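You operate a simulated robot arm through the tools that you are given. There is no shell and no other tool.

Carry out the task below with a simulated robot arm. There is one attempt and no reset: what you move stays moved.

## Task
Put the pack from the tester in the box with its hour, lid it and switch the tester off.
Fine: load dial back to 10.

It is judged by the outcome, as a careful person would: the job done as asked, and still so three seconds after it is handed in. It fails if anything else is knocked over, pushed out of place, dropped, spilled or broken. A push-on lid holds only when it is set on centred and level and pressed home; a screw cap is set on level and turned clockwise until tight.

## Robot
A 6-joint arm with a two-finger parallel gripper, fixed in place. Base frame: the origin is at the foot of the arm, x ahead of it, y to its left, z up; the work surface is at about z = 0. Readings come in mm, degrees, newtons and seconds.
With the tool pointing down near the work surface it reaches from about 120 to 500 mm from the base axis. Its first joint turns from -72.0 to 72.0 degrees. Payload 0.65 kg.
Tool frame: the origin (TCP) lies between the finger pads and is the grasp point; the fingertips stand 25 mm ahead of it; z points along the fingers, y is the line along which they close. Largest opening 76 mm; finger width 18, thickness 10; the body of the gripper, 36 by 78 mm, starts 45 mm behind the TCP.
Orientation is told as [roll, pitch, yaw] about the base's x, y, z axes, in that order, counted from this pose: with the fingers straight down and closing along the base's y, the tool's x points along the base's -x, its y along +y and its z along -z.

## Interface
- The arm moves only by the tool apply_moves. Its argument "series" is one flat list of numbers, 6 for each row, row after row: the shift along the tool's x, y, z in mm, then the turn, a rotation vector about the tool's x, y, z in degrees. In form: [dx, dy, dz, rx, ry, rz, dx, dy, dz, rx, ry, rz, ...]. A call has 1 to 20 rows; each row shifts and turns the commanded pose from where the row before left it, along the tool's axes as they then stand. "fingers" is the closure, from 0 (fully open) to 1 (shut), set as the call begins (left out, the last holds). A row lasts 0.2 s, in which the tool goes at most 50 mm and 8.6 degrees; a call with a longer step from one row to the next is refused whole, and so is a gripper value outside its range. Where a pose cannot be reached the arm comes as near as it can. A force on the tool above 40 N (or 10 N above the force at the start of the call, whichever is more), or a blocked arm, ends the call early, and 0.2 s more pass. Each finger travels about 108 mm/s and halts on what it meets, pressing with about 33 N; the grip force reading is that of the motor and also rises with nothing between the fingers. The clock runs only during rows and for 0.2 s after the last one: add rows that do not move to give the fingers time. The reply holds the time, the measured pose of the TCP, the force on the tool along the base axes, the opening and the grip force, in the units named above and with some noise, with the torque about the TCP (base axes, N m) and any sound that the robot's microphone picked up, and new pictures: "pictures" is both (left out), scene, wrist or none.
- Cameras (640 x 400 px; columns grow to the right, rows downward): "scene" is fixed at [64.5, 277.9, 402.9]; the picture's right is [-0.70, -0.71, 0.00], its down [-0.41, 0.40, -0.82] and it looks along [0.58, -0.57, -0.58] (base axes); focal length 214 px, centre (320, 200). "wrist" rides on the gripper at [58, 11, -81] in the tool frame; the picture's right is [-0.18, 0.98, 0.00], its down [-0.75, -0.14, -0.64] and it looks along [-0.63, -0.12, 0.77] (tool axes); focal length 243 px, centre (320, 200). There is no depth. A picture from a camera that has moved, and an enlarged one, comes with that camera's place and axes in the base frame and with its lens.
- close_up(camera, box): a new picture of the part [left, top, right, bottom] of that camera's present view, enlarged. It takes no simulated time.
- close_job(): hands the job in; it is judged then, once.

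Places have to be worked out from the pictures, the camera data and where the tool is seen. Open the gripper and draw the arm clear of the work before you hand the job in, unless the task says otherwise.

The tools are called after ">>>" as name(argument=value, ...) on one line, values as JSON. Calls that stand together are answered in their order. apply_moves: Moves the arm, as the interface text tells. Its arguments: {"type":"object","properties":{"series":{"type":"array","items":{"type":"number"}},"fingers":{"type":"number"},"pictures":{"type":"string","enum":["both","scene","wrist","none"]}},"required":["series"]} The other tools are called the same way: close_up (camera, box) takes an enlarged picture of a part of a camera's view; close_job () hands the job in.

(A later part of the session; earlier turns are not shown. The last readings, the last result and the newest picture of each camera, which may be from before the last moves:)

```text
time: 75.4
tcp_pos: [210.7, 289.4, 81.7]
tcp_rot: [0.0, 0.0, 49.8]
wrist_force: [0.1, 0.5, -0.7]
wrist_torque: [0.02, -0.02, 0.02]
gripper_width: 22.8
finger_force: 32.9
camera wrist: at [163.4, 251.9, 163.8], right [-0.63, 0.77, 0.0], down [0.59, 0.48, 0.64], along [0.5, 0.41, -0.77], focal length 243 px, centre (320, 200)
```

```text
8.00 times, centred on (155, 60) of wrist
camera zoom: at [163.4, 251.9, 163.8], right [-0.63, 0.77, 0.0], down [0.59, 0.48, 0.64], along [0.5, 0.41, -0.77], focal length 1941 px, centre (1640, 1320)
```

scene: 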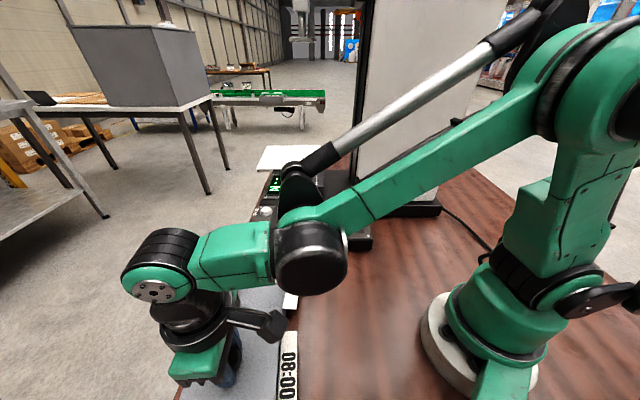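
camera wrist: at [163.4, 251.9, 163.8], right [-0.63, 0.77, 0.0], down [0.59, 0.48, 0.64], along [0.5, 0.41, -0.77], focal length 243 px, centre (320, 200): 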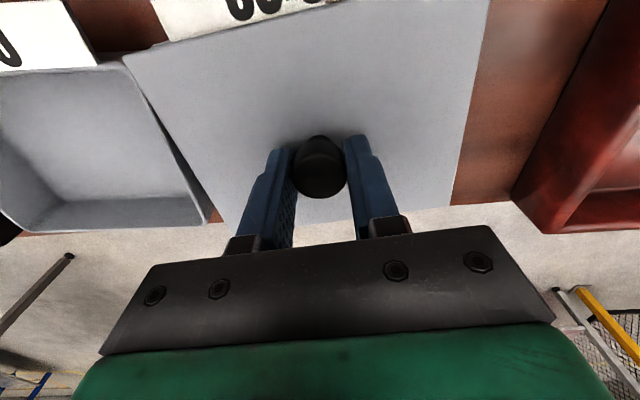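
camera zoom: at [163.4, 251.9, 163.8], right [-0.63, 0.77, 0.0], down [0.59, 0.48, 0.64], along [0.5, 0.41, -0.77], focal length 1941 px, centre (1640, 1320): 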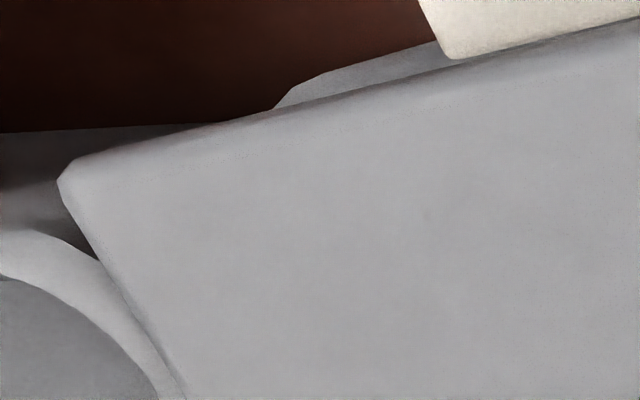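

The measured pose is now within 0.6 mm. I'll apply the remaining +0.65 mm and lower until the plug is just at rim level.

>>> apply_moves(series=[0.65, 0.1, 0, 0, 0, 0, 0, 0, 3, 0, 0, 0, 0, 0, 0, 0, 0, 0, 0, 0, 0, 0, 0, 0], pictures="wrist")

>>> close_up(camera="wrist", box=[115, 35, 195, 85])

```text
time: 76.4
tcp_pos: [208.0, 289.3, 80.2]
tcp_rot: [0.0, 0.0, 49.9]
wrist_force: [-0.2, -0.4, 0.0]
wrist_torque: [-0.01, 0.01, -0.03]
gripper_width: 22.9
finger_force: 33.0
camera wrist: at [162.8, 251.2, 160.3], right [-0.63, 0.77, 0.0], down [0.59, 0.48, 0.64], along [0.5, 0.41, -0.77], focal length 243 px, centre (320, 200)
```

wrist: 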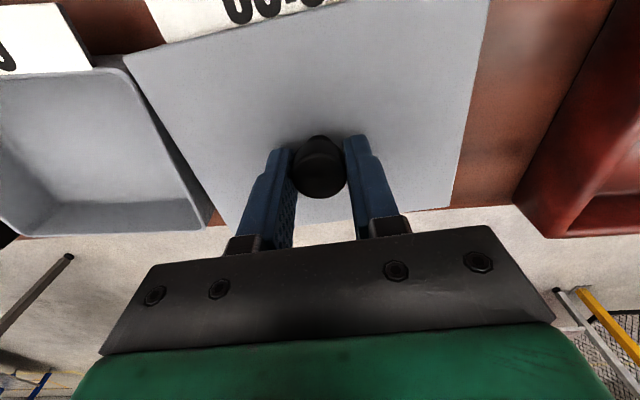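

```text
8.00 times, centred on (155, 60) of wrist
camera zoom: at [162.8, 251.2, 160.3], right [-0.63, 0.77, 0.0], down [0.59, 0.48, 0.64], along [0.5, 0.41, -0.77], focal length 1941 px, centre (1640, 1320)
```

zoom: 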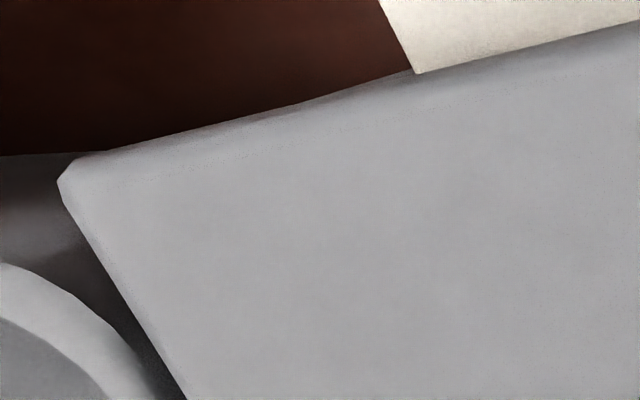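

The pose is within 0.4 mm of target and the rim is just hidden, as it should be when aligned. I'll make a last fine correction and start the plug into the box, watching the force.

>>> apply_moves(series=[-0.35, 0.1, 0, 0, 0, 0, 0, 0, 1.5, 0, 0, 0, 0, 0, 1.5, 0, 0, 0, 0, 0, 0, 0, 0, 0], pictures="wrist")

>>> close_up(camera="wrist", box=[115, 35, 195, 85])

```text
time: 77.4
tcp_pos: [209.5, 288.7, 75.9]
tcp_rot: [0.0, 0.0, 49.8]
wrist_force: [-0.3, 0.4, 0.5]
wrist_torque: [-0.03, -0.01, -0.01]
gripper_width: 22.9
finger_force: 33.1
camera wrist: at [163.3, 251.1, 157.6], right [-0.63, 0.77, 0.0], down [0.59, 0.48, 0.64], along [0.5, 0.41, -0.77], focal length 243 px, centre (320, 200)
```

wrist: 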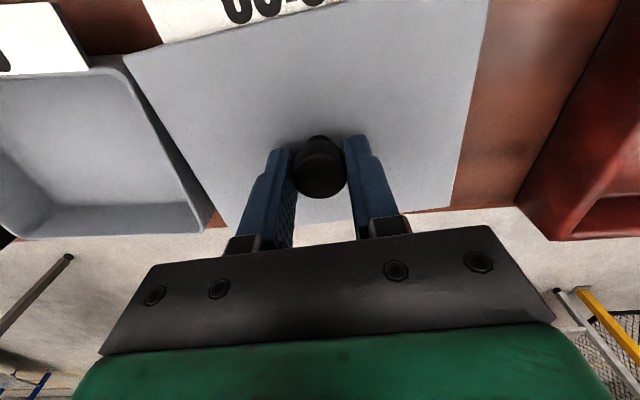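

```text
8.00 times, centred on (155, 60) of wrist
camera zoom: at [163.3, 251.1, 157.6], right [-0.63, 0.77, 0.0], down [0.59, 0.48, 0.64], along [0.5, 0.41, -0.77], focal length 1941 px, centre (1640, 1320)
```

zoom: 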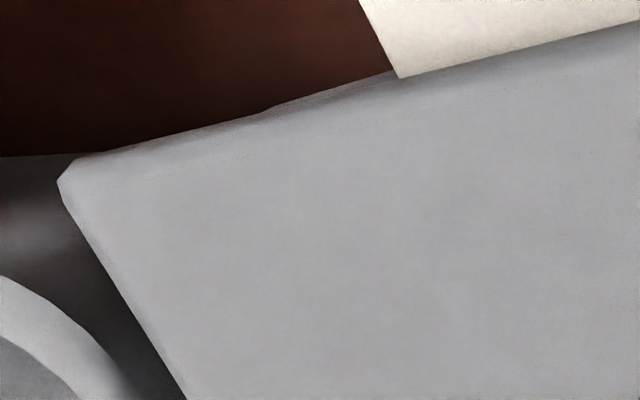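

The x alignment is good, y needs about +0.5 mm, and there's no contact force yet. I'll correct and go down further in small steps.

>>> apply_moves(series=[-0.1, 0.5, 0, 0, 0, 0, 0, 0, 1, 0, 0, 0, 0, 0, 0, 0, 0, 0], pictures="wrist")

>>> apply_moves(series=[0, 0, 1, 0, 0, 0, 0, 0, 0, 0, 0, 0], pictures="wrist")

```text
time: 78.2
tcp_pos: [208.6, 287.5, 73.6]
tcp_rot: [0.0, 0.1, 49.8]
wrist_force: [-0.1, 0.4, -1.5]
wrist_torque: [-0.03, -0.01, -0.01]
gripper_width: 23.0
finger_force: 33.5
camera wrist: at [162.9, 251.2, 156.4], right [-0.63, 0.77, 0.0], down [0.59, 0.48, 0.64], along [0.5, 0.41, -0.77], focal length 243 px, centre (320, 200)
```

wrist: 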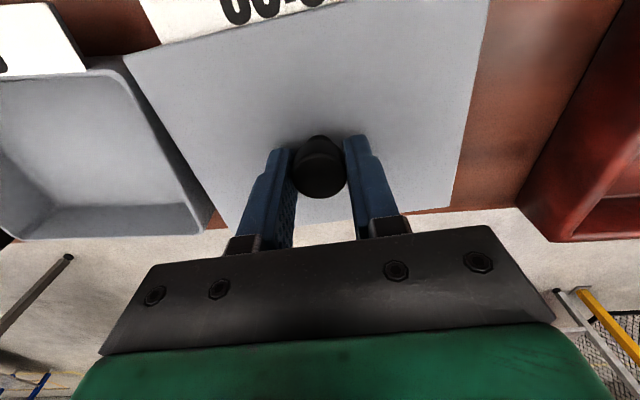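

```text
time: 78.8
tcp_pos: [207.8, 287.4, 74.6]
tcp_rot: [0.0, 0.0, 49.8]
wrist_force: [-0.5, -0.3, 0.2]
wrist_torque: [-0.01, 0.01, -0.01]
gripper_width: 22.8
finger_force: 33.1
camera wrist: at [162.6, 251.2, 155.0], right [-0.63, 0.77, 0.0], down [0.59, 0.48, 0.64], along [0.5, 0.41, -0.77], focal length 243 px, centre (320, 200)
```

wrist: 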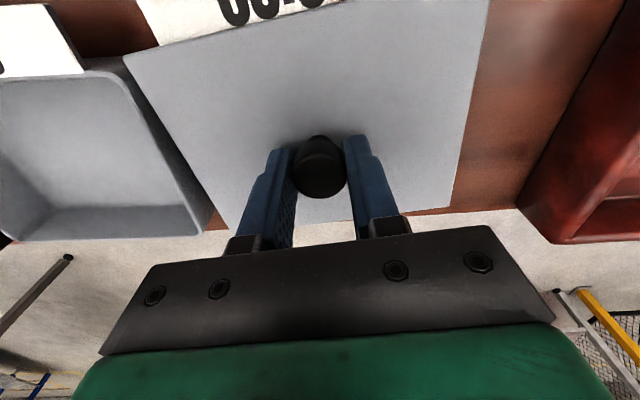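

No resistance with the plug about 3 mm below the rim line, so it's entering cleanly. I'll continue down in 1 mm steps.

>>> apply_moves(series=[-0.4, 0, 0, 0, 0, 0, 0, 0, 1, 0, 0, 0, 0, 0, 0, 0, 0, 0], pictures="none")

>>> apply_moves(series=[0, 0, 1, 0, 0, 0, 0, 0, 0, 0, 0, 0], pictures="wrist")

>>> close_up(camera="wrist", box=[100, 0, 540, 240])

```text
time: 79.6
tcp_pos: [209.6, 287.9, 72.7]
tcp_rot: [0.0, 0.0, 49.8]
wrist_force: [0.8, -1.7, 7.3]
wrist_torque: [0.17, 0.08, -0.01]
gripper_width: 22.8
finger_force: 33.2
```

```text
time: 80.2
tcp_pos: [208.5, 287.6, 71.3]
tcp_rot: [-0.1, -0.2, 49.8]
wrist_force: [5.5, 0.3, 29.5]
wrist_torque: [0.08, 0.07, 0.0]
gripper_width: 23.0
finger_force: 32.8
camera wrist: at [163.0, 251.5, 153.3], right [-0.63, 0.77, 0.0], down [0.59, 0.48, 0.64], along [0.5, 0.41, -0.76], focal length 243 px, centre (320, 200)
```

wrist: 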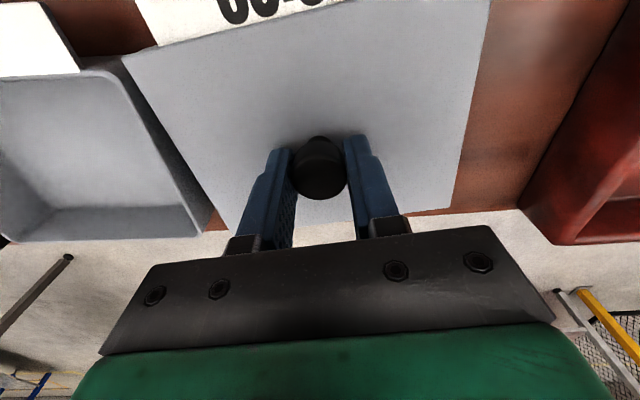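

```text
1.45 times, centred on (320, 120) of wrist
camera zoom: at [163.0, 251.5, 153.3], right [-0.63, 0.77, 0.0], down [0.59, 0.48, 0.64], along [0.5, 0.41, -0.76], focal length 353 px, centre (320, 316)
```

zoom: 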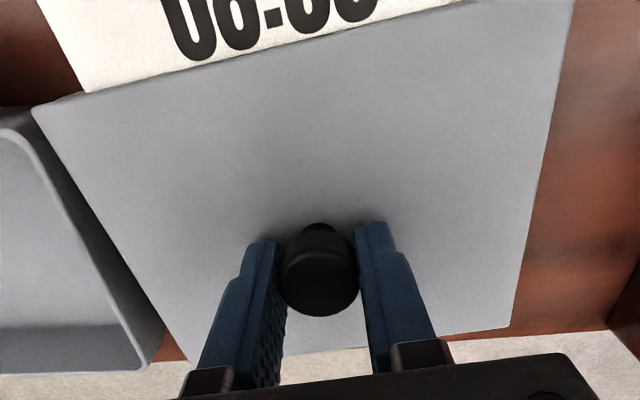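

Contact came at about z=73 and force rose to about 29 N with the plate at rim height, so the plug is in and the plate is seating. I'll press a little more to push it home.

>>> apply_moves(series=[0, 0, 0.4, 0, 0, 0, 0, 0, 0, 0, 0, 0], pictures="none")

```text
time: 80.8
tcp_pos: [209.0, 289.1, 71.0]
tcp_rot: [0.0, 0.0, 49.9]
wrist_force: [4.0, -0.4, 27.8]
wrist_torque: [0.12, 0.07, 0.0]
gripper_width: 23.0
finger_force: 33.0
```

Force stayed around 28 N while moving down, which looks like a press fit sliding in. I'll continue in 0.5 mm steps.

>>> apply_moves(series=[0, 0, 0.5, 0, 0, 0, 0, 0, 0, 0, 0, 0], pictures="wrist")

>>> apply_moves(series=[0, 0, 0.5, 0, 0, 0, 0, 0, 0, 0, 0, 0], pictures="wrist")

>>> close_up(camera="wrist", box=[200, 80, 440, 240])

```text
time: 81.4
tcp_pos: [209.6, 288.9, 70.3]
tcp_rot: [0.0, 0.1, 49.8]
wrist_force: [2.2, -4.5, 28.3]
wrist_torque: [0.03, 0.17, 0.0]
gripper_width: 22.9
finger_force: 33.5
camera wrist: at [162.9, 251.7, 152.6], right [-0.63, 0.77, 0.0], down [0.59, 0.48, 0.64], along [0.5, 0.41, -0.77], focal length 243 px, centre (320, 200)
```

wrist: 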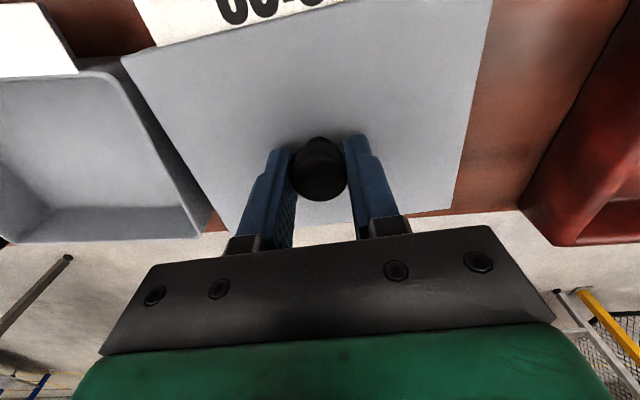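

```text
time: 82.0
tcp_pos: [209.2, 288.0, 71.0]
tcp_rot: [0.0, 0.0, 49.9]
wrist_force: [-2.5, 3.2, 26.8]
wrist_torque: [-0.16, -0.06, 0.0]
gripper_width: 22.7
finger_force: 32.9
camera wrist: at [163.0, 251.5, 152.4], right [-0.63, 0.77, 0.0], down [0.59, 0.48, 0.64], along [0.5, 0.41, -0.77], focal length 243 px, centre (320, 200)
```

wrist: 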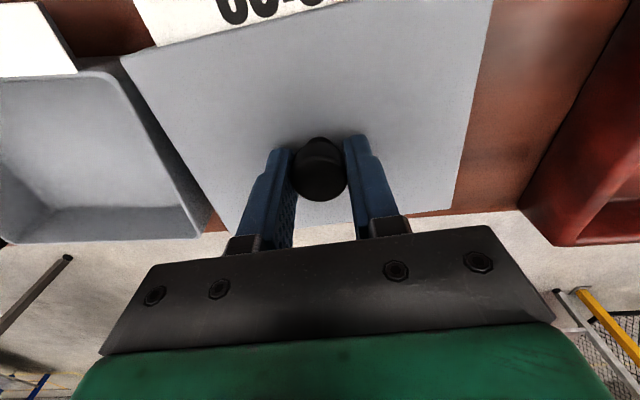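

```text
2.50 times, centred on (320, 160) of wrist
camera zoom: at [163.0, 251.5, 152.4], right [-0.63, 0.77, 0.0], down [0.59, 0.48, 0.64], along [0.5, 0.41, -0.77], focal length 606 px, centre (320, 300)
```

zoom: 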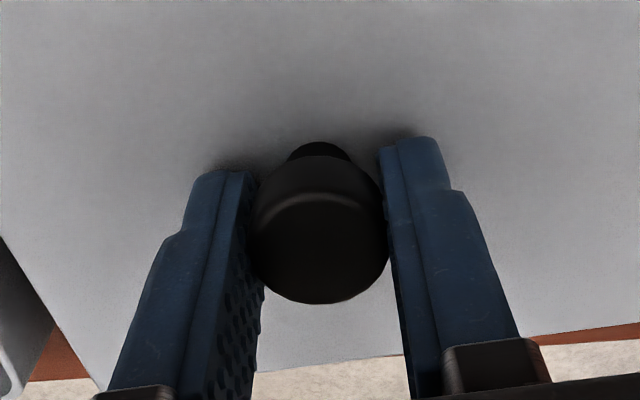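

The knob has slid slightly within the fingers, so the grip slips at about 28 N and the lid itself has stopped. I'll open the fingers, rise above the knob, and look at how the lid sits before pressing from the top.

>>> apply_moves(series=[0, 0, 0, 0, 0, 0, 0, 0, 0, 0, 0, 0, 0, 0, 0, 0, 0, 0], fingers=0, pictures="none")

>>> apply_moves(series=[0, 0, -12, 0, 0, 0, 0, 0, -15, 0, 0, 0, 0, 0, -15, 0, 0, 0, 0, 0, 0, 0, 0, 0], pictures="both")

>>> close_up(camera="wrist", box=[100, 0, 540, 240])

>>> close_up(camera="scene", box=[160, 240, 340, 400])

```text
time: 82.8
tcp_pos: [209.4, 288.8, 71.3]
tcp_rot: [0.0, 0.0, 49.8]
wrist_force: [-0.1, -0.5, 0.9]
wrist_torque: [-0.01, 0.0, -0.01]
gripper_width: 76.0
finger_force: 0.1
```

```text
time: 83.8
tcp_pos: [210.1, 289.4, 113.9]
tcp_rot: [-0.1, 0.0, 49.9]
wrist_force: [-0.4, -0.8, -0.1]
wrist_torque: [0.01, -0.01, -0.01]
gripper_width: 75.7
finger_force: 0.1
camera wrist: at [164.1, 251.8, 194.1], right [-0.63, 0.77, 0.0], down [0.59, 0.48, 0.64], along [0.5, 0.41, -0.77], focal length 243 px, centre (320, 200)
```

scene: 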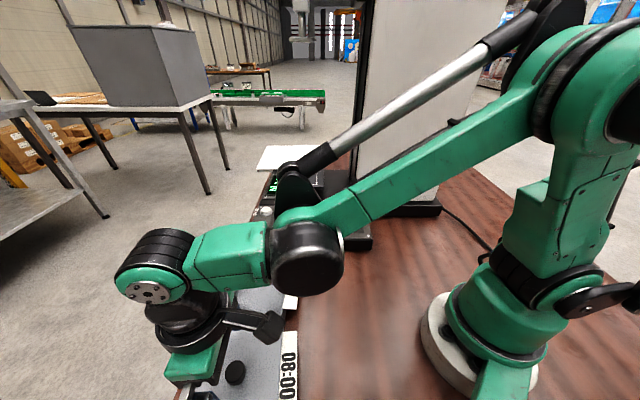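
wrist: 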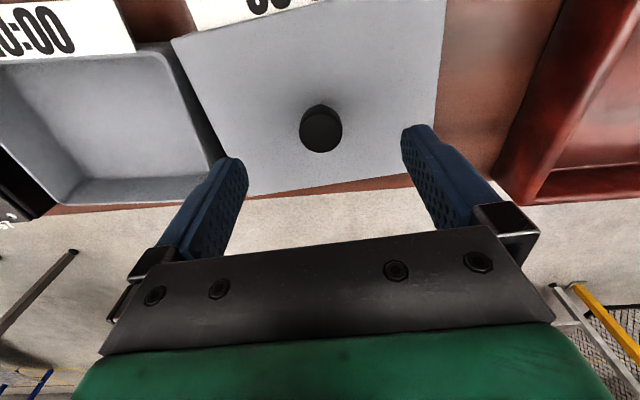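

```text
1.45 times, centred on (320, 120) of wrist
camera zoom: at [164.1, 251.8, 194.1], right [-0.63, 0.77, 0.0], down [0.59, 0.48, 0.64], along [0.5, 0.41, -0.77], focal length 353 px, centre (320, 316)
```

zoom: 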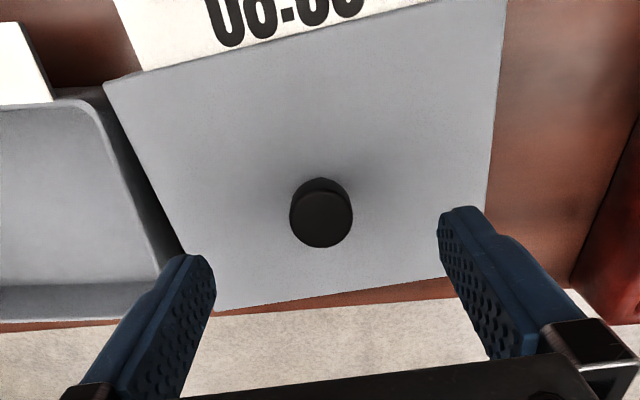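

```text
2.50 times, centred on (250, 320) of scene
camera zoom: at [64.5, 277.9, 402.9], right [-0.7, -0.71, 0.0], down [-0.41, 0.4, -0.82], along [0.58, -0.57, -0.58], focal length 536 px, centre (495, -100)
```

zoom: 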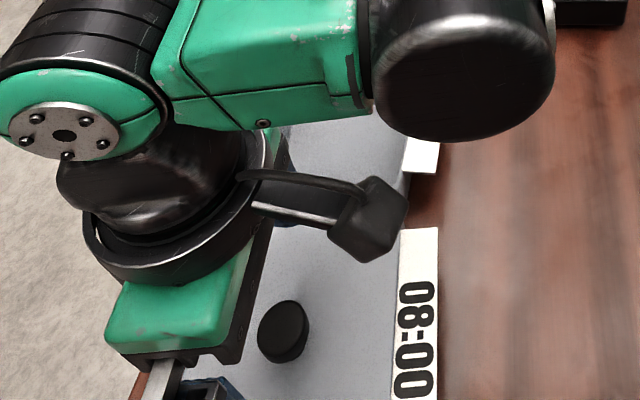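

The lid sits squarely over the box. I'll zoom in on its edges for any gap or overhang.

>>> close_up(camera="wrist", box=[160, 20, 240, 70])

>>> close_up(camera="wrist", box=[225, 160, 305, 210])

>>> close_up(camera="wrist", box=[390, 0, 470, 50])

>>> close_up(camera="wrist", box=[340, 150, 420, 200])

```text
8.00 times, centred on (200, 45) of wrist
camera zoom: at [164.1, 251.8, 194.1], right [-0.63, 0.77, 0.0], down [0.59, 0.48, 0.64], along [0.5, 0.41, -0.77], focal length 1941 px, centre (1280, 1440)
```

zoom: 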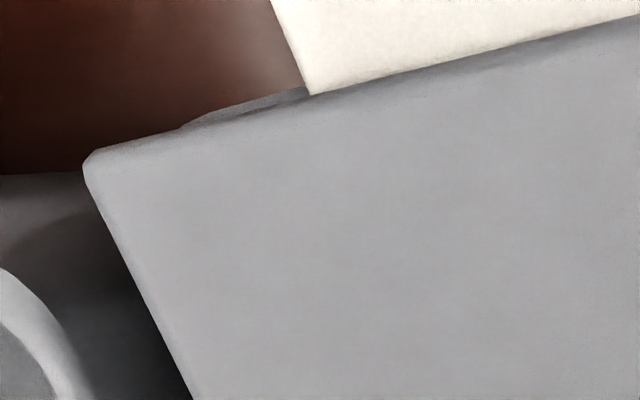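

```text
8.00 times, centred on (265, 185) of wrist
camera zoom: at [164.1, 251.8, 194.1], right [-0.63, 0.77, 0.0], down [0.59, 0.48, 0.64], along [0.5, 0.41, -0.77], focal length 1941 px, centre (760, 320)
```

zoom: 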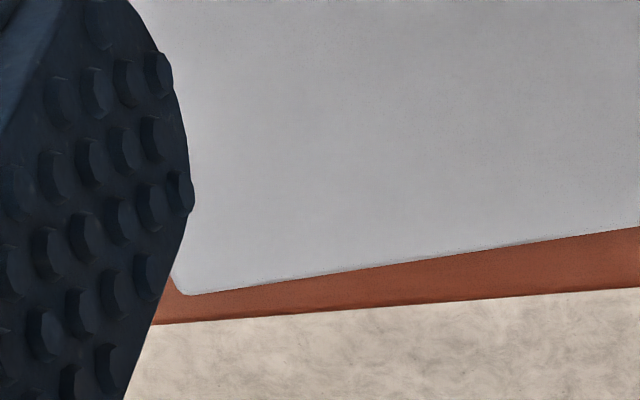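

```text
8.00 times, centred on (430, 25) of wrist
camera zoom: at [164.1, 251.8, 194.1], right [-0.63, 0.77, 0.0], down [0.59, 0.48, 0.64], along [0.5, 0.41, -0.77], focal length 1941 px, centre (-560, 1600)
```

zoom: 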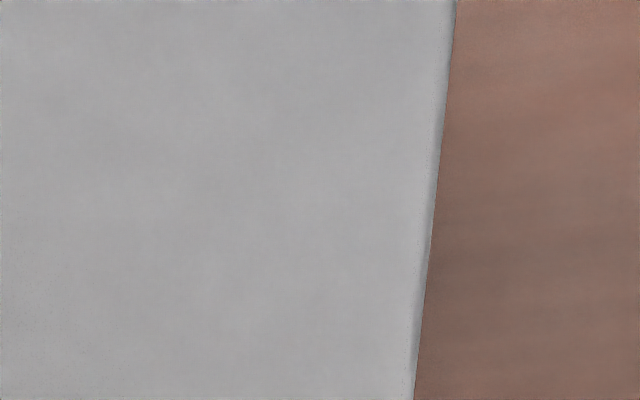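

```text
8.00 times, centred on (380, 175) of wrist
camera zoom: at [164.1, 251.8, 194.1], right [-0.63, 0.77, 0.0], down [0.59, 0.48, 0.64], along [0.5, 0.41, -0.77], focal length 1941 px, centre (-160, 400)
```

zoom: 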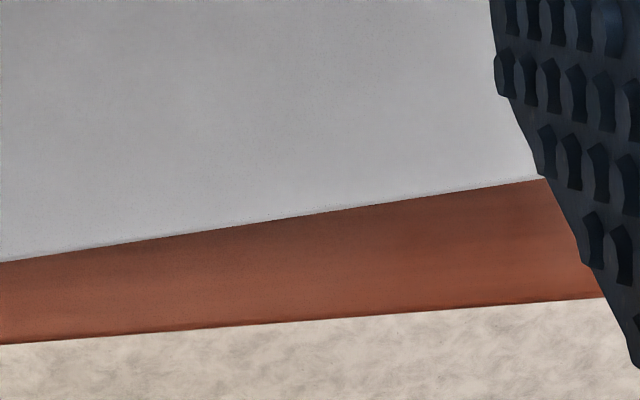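

There's a thin dark line between lid and rim on the base side, so I'll look closer there.

>>> close_up(camera="wrist", box=[175, 25, 207, 45])

```text
16.00 times, centred on (191, 35) of wrist
camera zoom: at [164.1, 251.8, 194.1], right [-0.63, 0.77, 0.0], down [0.59, 0.48, 0.64], along [0.5, 0.41, -0.77], focal length 3882 px, centre (2384, 2840)
```

zoom: 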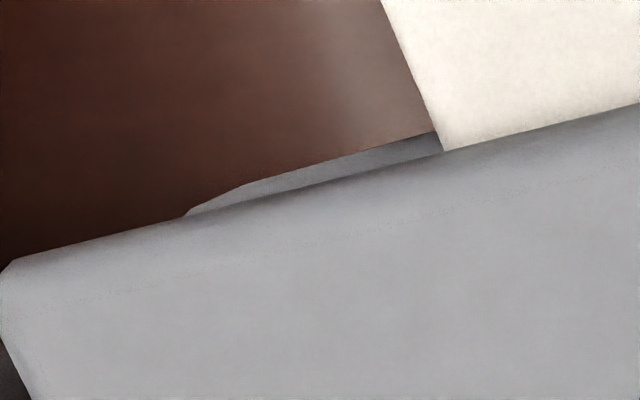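

The lid is within about 0.5 mm of the box outline. I'll close the fingers, centre over the knob and press down on its top to make sure it's fully home.

>>> apply_moves(series=[1.5, 0.3, 0, 0, 0, 0, 0, 0, 0, 0, 0, 0, 0, 0, 0, 0, 0, 0, 0, 0, 0, 0, 0, 0], fingers=1, pictures="none")

>>> apply_moves(series=[0, 0, 8, 0, 0, 0, 0, 0, 8, 0, 0, 0, 0, 0, 0, 0, 0, 0], pictures="wrist")

>>> close_up(camera="wrist", box=[200, 80, 440, 240])

```text
time: 84.8
tcp_pos: [208.1, 288.4, 113.5]
tcp_rot: [0.0, 0.0, 49.8]
wrist_force: [0.4, -1.4, 0.3]
wrist_torque: [0.03, -0.01, 0.02]
gripper_width: 0.0
finger_force: 23.3
```

```text
time: 85.6
tcp_pos: [206.8, 286.9, 96.1]
tcp_rot: [0.0, 0.0, 49.8]
wrist_force: [1.0, -0.3, 17.8]
wrist_torque: [-0.03, -0.04, 0.03]
gripper_width: 0.0
finger_force: 23.7
camera wrist: at [161.5, 250.6, 177.3], right [-0.63, 0.77, 0.0], down [0.59, 0.48, 0.64], along [0.5, 0.41, -0.77], focal length 243 px, centre (320, 200)
```

wrist: 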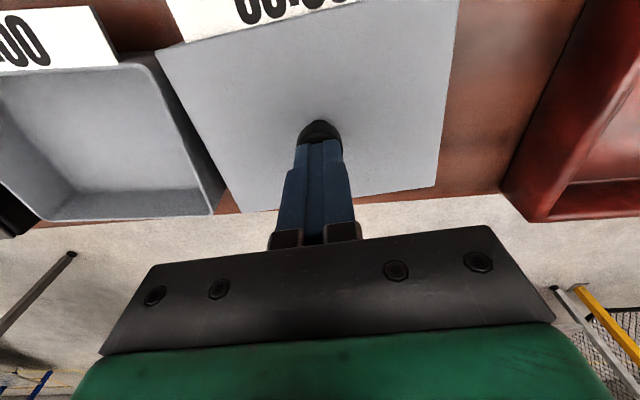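

```text
2.50 times, centred on (320, 160) of wrist
camera zoom: at [161.5, 250.6, 177.3], right [-0.63, 0.77, 0.0], down [0.59, 0.48, 0.64], along [0.5, 0.41, -0.77], focal length 606 px, centre (320, 300)
```

zoom: 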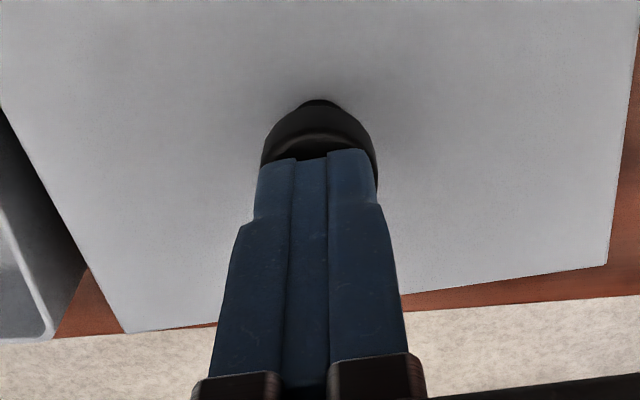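

The fingertips are on the knob top at 18 N. I'll press down in small steps and see whether the lid moves further.

>>> apply_moves(series=[0, 0, 0.5, 0, 0, 0, 0, 0, 0, 0, 0, 0], pictures="none")

>>> apply_moves(series=[0, 0, 0.4, 0, 0, 0, 0, 0, 0, 0, 0, 0], pictures="wrist")

```text
time: 86.2
tcp_pos: [208.2, 287.4, 94.6]
tcp_rot: [0.1, 0.0, 49.8]
wrist_force: [-2.5, 0.9, 23.6]
wrist_torque: [-0.01, 0.07, 0.01]
gripper_width: 0.0
finger_force: 23.9
```

```text
time: 86.7
tcp_pos: [207.9, 288.7, 95.3]
tcp_rot: [-0.1, 0.1, 49.9]
wrist_force: [-0.8, -1.6, 18.3]
wrist_torque: [-0.02, -0.01, 0.02]
gripper_width: 0.1
finger_force: 23.5
stopped in row 2: the force on the tool passed its limit at 41 N (the readings are from after the stop); the commanded pose is now the measured one
camera wrist: at [161.8, 250.7, 177.4], right [-0.63, 0.77, 0.0], down [0.59, 0.48, 0.64], along [0.5, 0.41, -0.77], focal length 243 px, centre (320, 200)
```

wrist: 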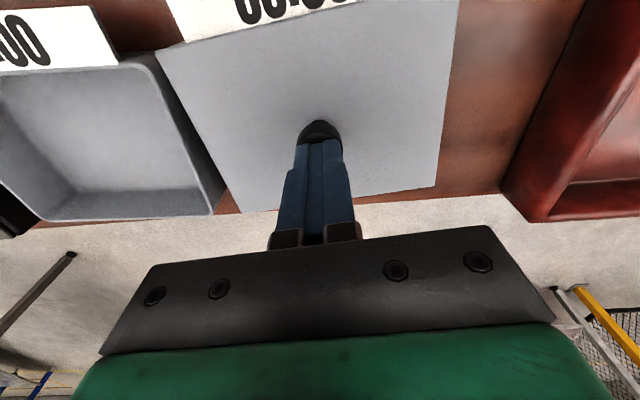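

The lid doesn't move even at 41 N. I'll raise clear and look at the lid-to-rim joint from the side to check whether it's fully seated.

>>> apply_moves(series=[0, 0, -15, 0, 0, 0, 0, 0, -25, 0, 0, 0, 0, 0, -25, 0, 0, 0, 36, 0, 0, 0, 0, 0, 36, 0, 0, 0, 0, 0, 37, 0, 0, 0, 0, 0, 0, 0, 0, 0, -8.3, 0, 0, 0, 0, 0, -8.3, 0, 0, 0, 0, 0, -8.3, 0, 16.5, 0, 35.5, 0, 0, 0, 16.5, 0, 35.5, 0, 0, 0, 0, 0, 0, 0, 0, 0], fingers=0.5, pictures="both")

```text
time: 89.3
tcp_pos: [136.8, 203.2, 81.5]
tcp_rot: [-0.1, -24.9, 49.8]
wrist_force: [-0.3, 0.1, -0.5]
wrist_torque: [0.0, 0.02, 0.0]
gripper_width: 38.0
finger_force: 0.1
camera wrist: at [73.5, 144.6, 130.7], right [-0.64, 0.76, 0.08], down [0.37, 0.22, 0.9], along [0.67, 0.61, -0.43], focal length 243 px, centre (320, 200)
```

scene: 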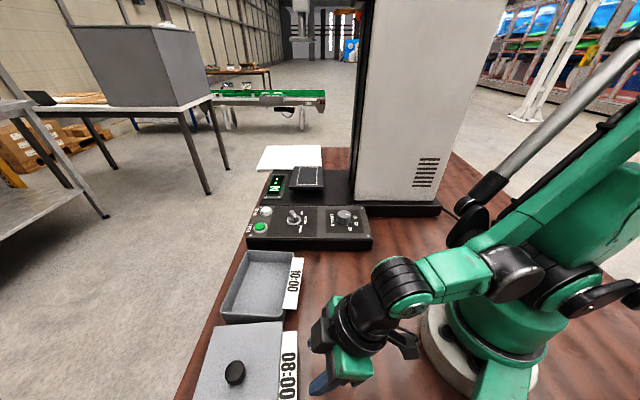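
wrist: 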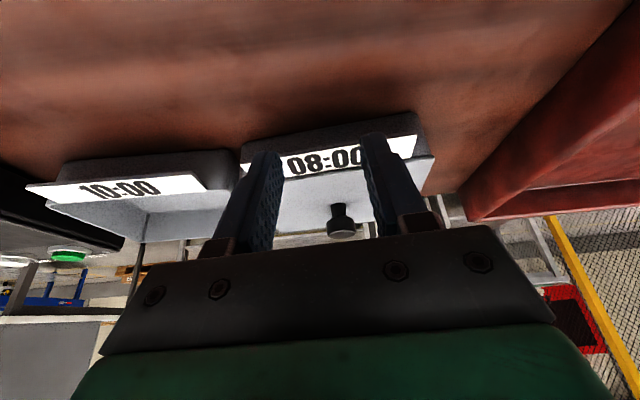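

The view shows the box upside down, as this camera is mounted inverted. I'll zoom in on the joint between lid and rim.

>>> close_up(camera="wrist", box=[380, 120, 450, 200])

>>> close_up(camera="wrist", box=[225, 130, 445, 240])

>>> close_up(camera="scene", box=[180, 310, 320, 400])

```text
5.00 times, centred on (415, 160) of wrist
camera zoom: at [73.5, 144.6, 130.7], right [-0.64, 0.76, 0.08], down [0.37, 0.22, 0.9], along [0.67, 0.61, -0.43], focal length 1213 px, centre (-155, 400)
```

zoom: 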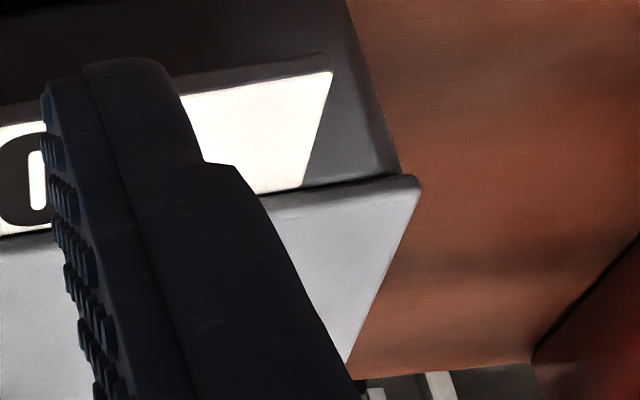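

```text
2.91 times, centred on (335, 185) of wrist
camera zoom: at [73.5, 144.6, 130.7], right [-0.64, 0.76, 0.08], down [0.37, 0.22, 0.9], along [0.67, 0.61, -0.43], focal length 706 px, centre (276, 244)
```

zoom: 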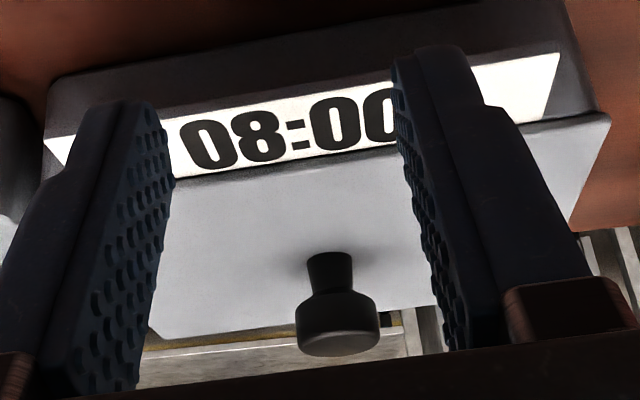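

```text
4.44 times, centred on (250, 355) of scene
camera zoom: at [64.5, 277.9, 402.9], right [-0.7, -0.71, 0.0], down [-0.41, 0.4, -0.82], along [0.58, -0.57, -0.58], focal length 953 px, centre (631, -489)
```

zoom: 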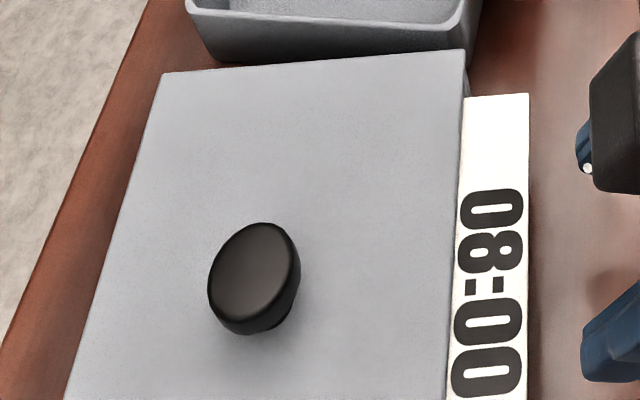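

The lid looks level and flush. I'll take one very tight look at both ends of the joint.

>>> close_up(camera="wrist", box=[408, 140, 440, 165])

>>> close_up(camera="wrist", box=[280, 170, 360, 200])

>>> close_up(camera="wrist", box=[232, 150, 272, 180])

```text
16.00 times, centred on (424, 152) of wrist
camera zoom: at [73.5, 144.6, 130.7], right [-0.64, 0.76, 0.08], down [0.37, 0.22, 0.9], along [0.67, 0.61, -0.43], focal length 3882 px, centre (-1344, 960)
```

zoom: 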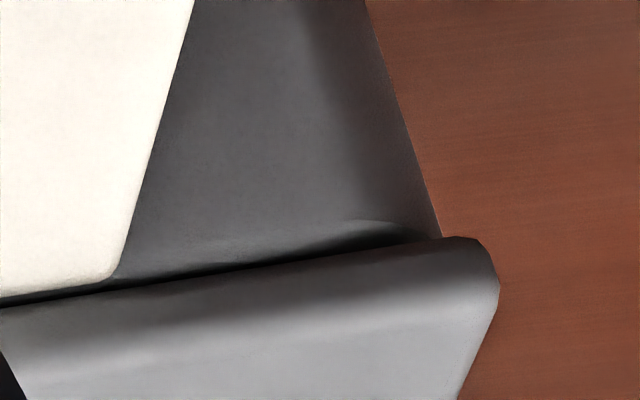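

```text
8.00 times, centred on (320, 185) of wrist
camera zoom: at [73.5, 144.6, 130.7], right [-0.64, 0.76, 0.08], down [0.37, 0.22, 0.9], along [0.67, 0.61, -0.43], focal length 1941 px, centre (320, 320)
```

zoom: 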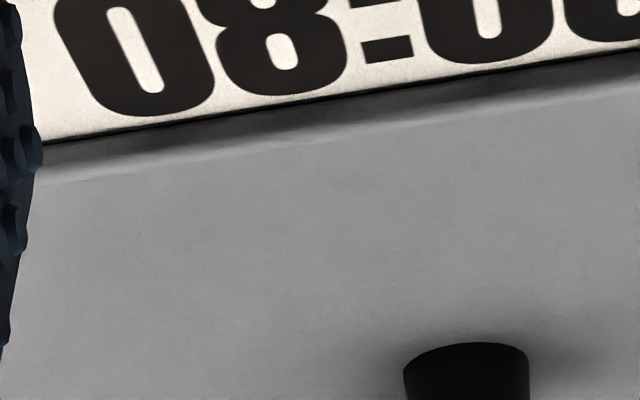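

```text
13.33 times, centred on (252, 165) of wrist
camera zoom: at [73.5, 144.6, 130.7], right [-0.64, 0.76, 0.08], down [0.37, 0.22, 0.9], along [0.67, 0.61, -0.43], focal length 3235 px, centre (1227, 667)
```

zoom: 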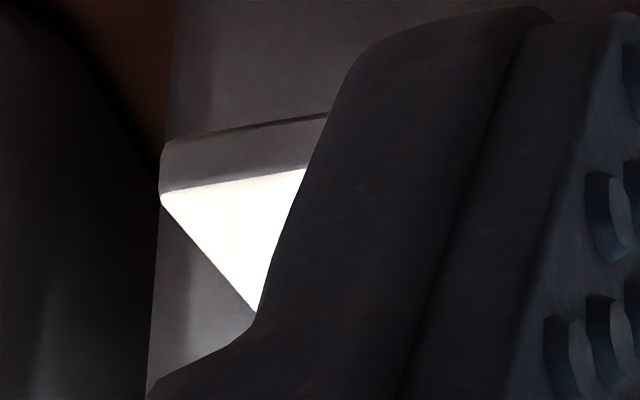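

The right end is flush. I'll close the fingers so they stop blocking the left end, and check that one too.

>>> apply_moves(series=[0, 0, 0, 0, 0, 0, 0, 0, 0, 0, 0, 0], fingers=1, pictures="none")

>>> close_up(camera="wrist", box=[230, 120, 450, 240])

>>> close_up(camera="wrist", box=[232, 170, 272, 200])

>>> close_up(camera="wrist", box=[390, 140, 440, 170])

```text
time: 89.9
tcp_pos: [138.2, 203.4, 80.7]
tcp_rot: [0.0, -24.9, 50.0]
wrist_force: [0.3, 0.2, -0.2]
wrist_torque: [-0.02, 0.03, 0.0]
gripper_width: 0.0
finger_force: 23.5
```

```text
2.91 times, centred on (340, 180) of wrist
camera zoom: at [73.6, 144.6, 130.9], right [-0.64, 0.76, 0.08], down [0.37, 0.22, 0.9], along [0.67, 0.61, -0.43], focal length 706 px, centre (262, 258)
```

zoom: 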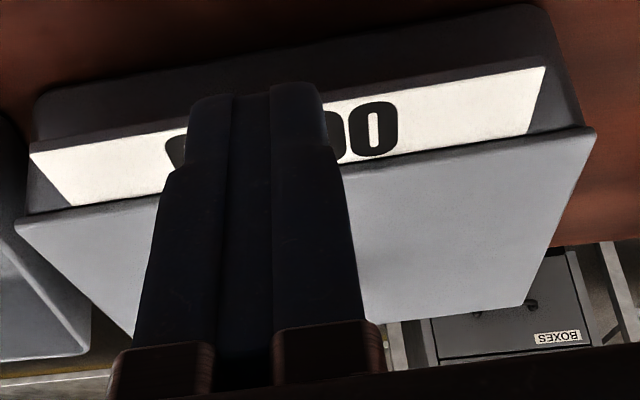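

```text
13.33 times, centred on (252, 185) of wrist
camera zoom: at [73.6, 144.6, 130.9], right [-0.64, 0.76, 0.08], down [0.37, 0.22, 0.9], along [0.67, 0.61, -0.43], focal length 3235 px, centre (1227, 400)
```

zoom: 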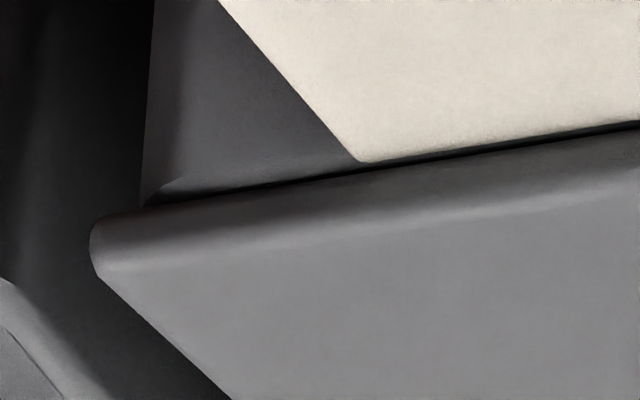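

```text
12.80 times, centred on (415, 155) of wrist
camera zoom: at [73.6, 144.6, 130.9], right [-0.64, 0.76, 0.08], down [0.37, 0.22, 0.9], along [0.67, 0.61, -0.43], focal length 3106 px, centre (-896, 776)
```

zoom: 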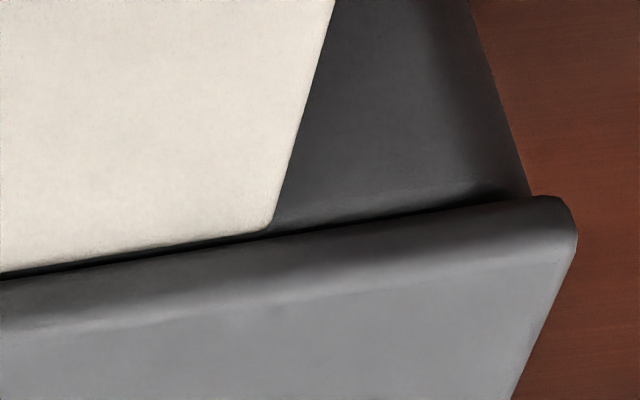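

Both ends show a flush, level seat with equal overhang, so the lid is on. Next come the tester controls: I'll rise, level and move to a viewpoint over the control panel.

>>> apply_moves(series=[-15.75, 0, -33.75, 0, 0, 0, -15.75, 0, -33.75, 0, 0, 0, -15.75, 0, -33.75, 0, 0, 0, -15.75, 0, -33.75, 0, 0, 0, 0, 0, 0, 0, 8.3, 0, 0, 0, 0, 0, 8.3, 0, 0, 0, 0, 0, 8.3, 0, 12.7, -37.4, 0, 0, 0, 0, 12.7, -37.4, 0, 0, 0, 0, 12.7, -37.4, 0, 0, 0, 0, 12.7, -37.4, 0, 0, 0, 0, 12.7, -37.4, 0, 0, 0, 0, 12.7, -37.4, 0, 0, 0, 0, 0, 0, 0, 0, 0, 8.3, 0, 0, 0, 0, 0, 8.3, 0, 0, 0, 0, 0, 8.3, 0, 0, 0, 0, 0, 8.3, 0, 0, 0, 0, 0, 8.3, 0, 0, 0, 0, 0, 8.3, 0, 0, 0, 0, 0, 0], pictures="both")

>>> close_up(camera="wrist", box=[200, 80, 420, 230])

>>> close_up(camera="scene", box=[180, 230, 420, 400])

```text
time: 94.1
tcp_pos: [259.7, 1.8, 231.2]
tcp_rot: [0.0, 0.0, -0.1]
wrist_force: [0.0, 0.5, 0.3]
wrist_torque: [0.02, 0.0, -0.03]
gripper_width: 0.2
finger_force: 23.4
camera wrist: at [201.9, 13.1, 313.3], right [0.19, 0.98, 0.0], down [0.75, -0.14, 0.64], along [0.63, -0.12, -0.77], focal length 243 px, centre (320, 200)
```

scene: 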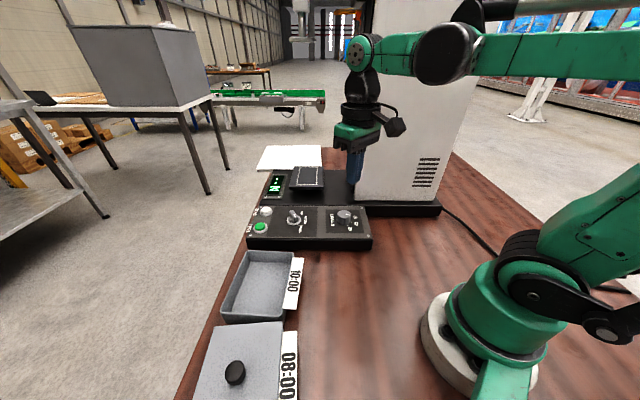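
wrist: 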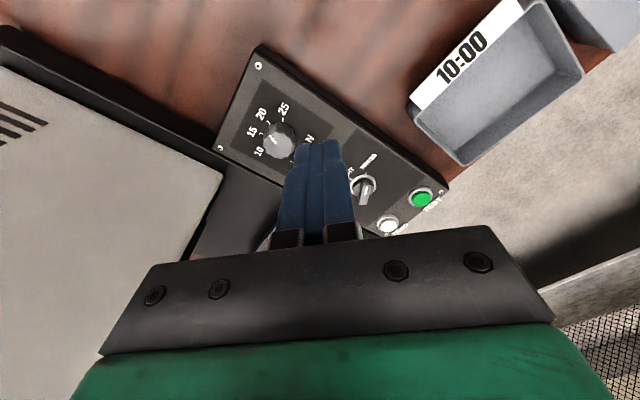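

```text
2.67 times, centred on (310, 155) of wrist
camera zoom: at [201.9, 13.1, 313.3], right [0.19, 0.98, 0.0], down [0.75, -0.14, 0.64], along [0.63, -0.12, -0.77], focal length 647 px, centre (347, 320)
```

zoom: 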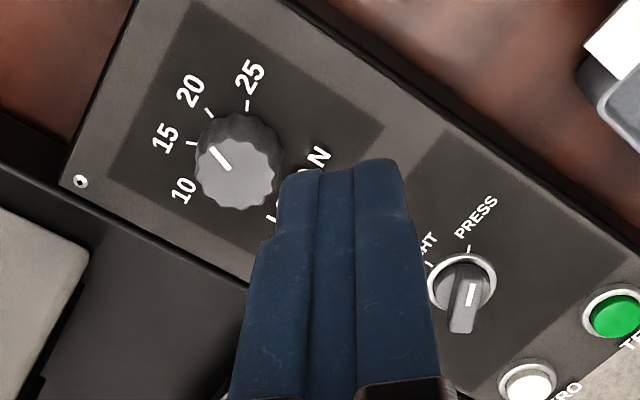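

```text
2.35 times, centred on (300, 315) of scene
camera zoom: at [64.5, 277.9, 402.9], right [-0.7, -0.71, 0.0], down [-0.41, 0.4, -0.82], along [0.58, -0.57, -0.58], focal length 505 px, centre (367, -71)
```

zoom: 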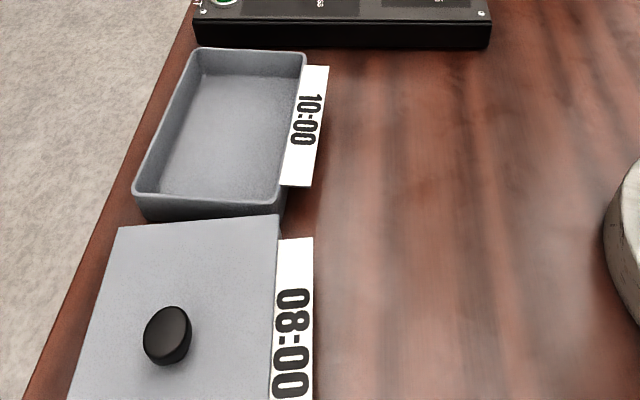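

Both controls are visible. The dial is at 20, centre about (324, -60), and 10 lies 90° counter-clockwise from there. I'll open the fingers and move above the dial at yaw -45, so there's room to turn through to +45.

>>> apply_moves(series=[-16.25, -15.25, 30, 0, 0, 0, -16.25, -15.25, 30, 0, 0, 0, -16.25, -15.25, 30, 0, 0, 0, -16.25, -15.25, 30, 0, 0, 0, 0, 0, 0, 0, 0, 7.5, 0, 0, 0, 0, 0, 7.5, 0, 0, 0, 0, 0, 7.5, 0, 0, 0, 0, 0, 7.5, 0, 0, 0, 0, 0, 7.5, 0, 0, 0, 0, 0, 7.5, 0, 0, 0, 0, 0, 0], fingers=0, pictures="both")

>>> close_up(camera="wrist", box=[160, 0, 480, 240])

```text
time: 96.5
tcp_pos: [324.5, -58.6, 110.9]
tcp_rot: [-0.1, 0.1, -45.0]
wrist_force: [-0.1, 0.3, -0.3]
wrist_torque: [0.02, 0.0, 0.0]
gripper_width: 76.1
finger_force: 0.2
camera wrist: at [291.9, -10.2, 193.0], right [0.83, 0.56, 0.0], down [0.43, -0.63, 0.64], along [0.36, -0.53, -0.77], focal length 243 px, centre (320, 200)
```

scene: 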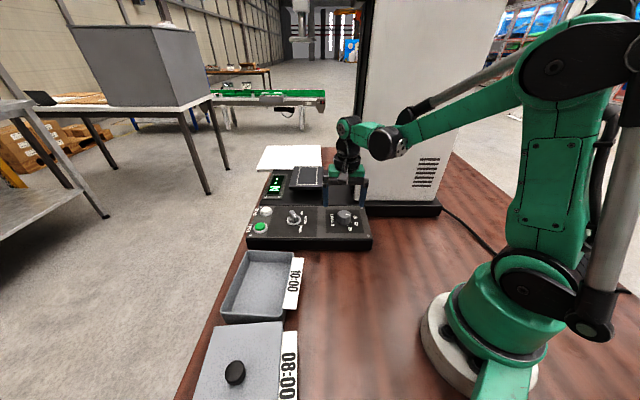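
wrist: 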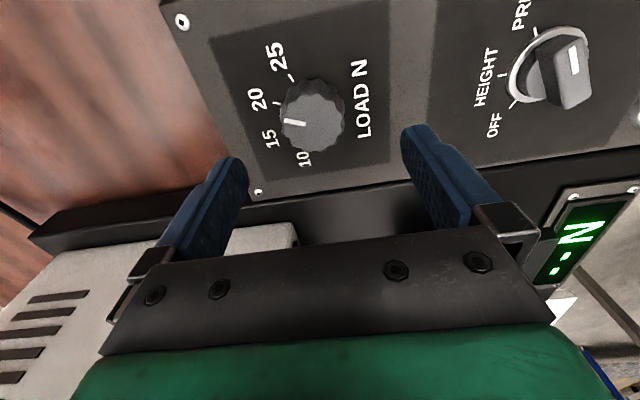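

```text
1.67 times, centred on (320, 120) of wrist
camera zoom: at [291.9, -10.2, 193.0], right [0.83, 0.56, 0.0], down [0.43, -0.63, 0.64], along [0.36, -0.53, -0.77], focal length 404 px, centre (320, 333)
```

zoom: 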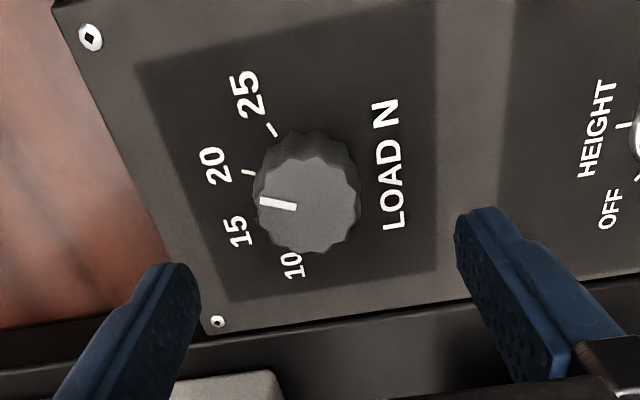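

The dial centre is about (1.3, -3.6) mm off in tool axes. I'll correct that and lower to just above the dial for another look.

>>> apply_moves(series=[1.3, -3.6, 0, 0, 0, 0, 0, 0, 12, 0, 0, 0, 0, 0, 12, 0, 0, 0, 0, 0, 0, 0, 0, 0], pictures="wrist")

>>> close_up(camera="wrist", box=[200, 40, 440, 220])

>>> close_up(camera="scene", box=[300, 150, 400, 250])

```text
time: 97.5
tcp_pos: [323.2, -62.5, 88.0]
tcp_rot: [0.1, -0.1, -45.0]
wrist_force: [0.2, -0.3, 0.1]
wrist_torque: [0.02, -0.01, -0.01]
gripper_width: 75.9
finger_force: 0.0
camera wrist: at [289.2, -11.4, 169.8], right [0.82, 0.57, 0.0], down [0.43, -0.63, 0.64], along [0.36, -0.53, -0.77], focal length 243 px, centre (320, 200)
```

wrist: 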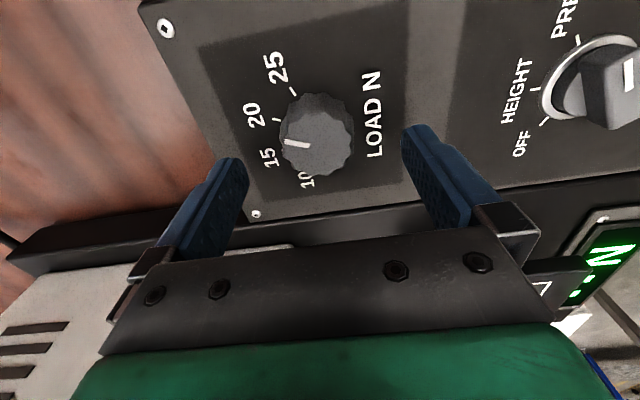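

```text
2.22 times, centred on (320, 130) of wrist
camera zoom: at [289.2, -11.4, 169.8], right [0.82, 0.57, 0.0], down [0.43, -0.63, 0.64], along [0.36, -0.53, -0.77], focal length 539 px, centre (320, 356)
```

zoom: 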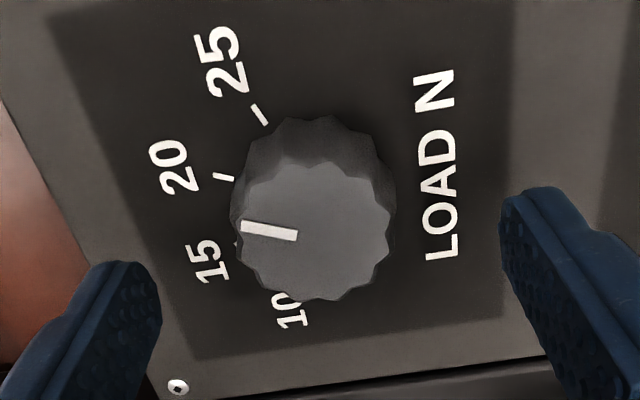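

```text
4.00 times, centred on (350, 200) of scene
camera zoom: at [64.5, 277.9, 402.9], right [-0.7, -0.71, 0.0], down [-0.41, 0.4, -0.82], along [0.58, -0.57, -0.58], focal length 858 px, centre (200, 200)
```

zoom: 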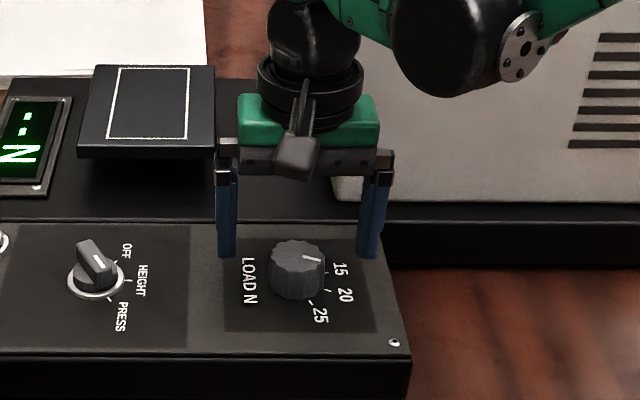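

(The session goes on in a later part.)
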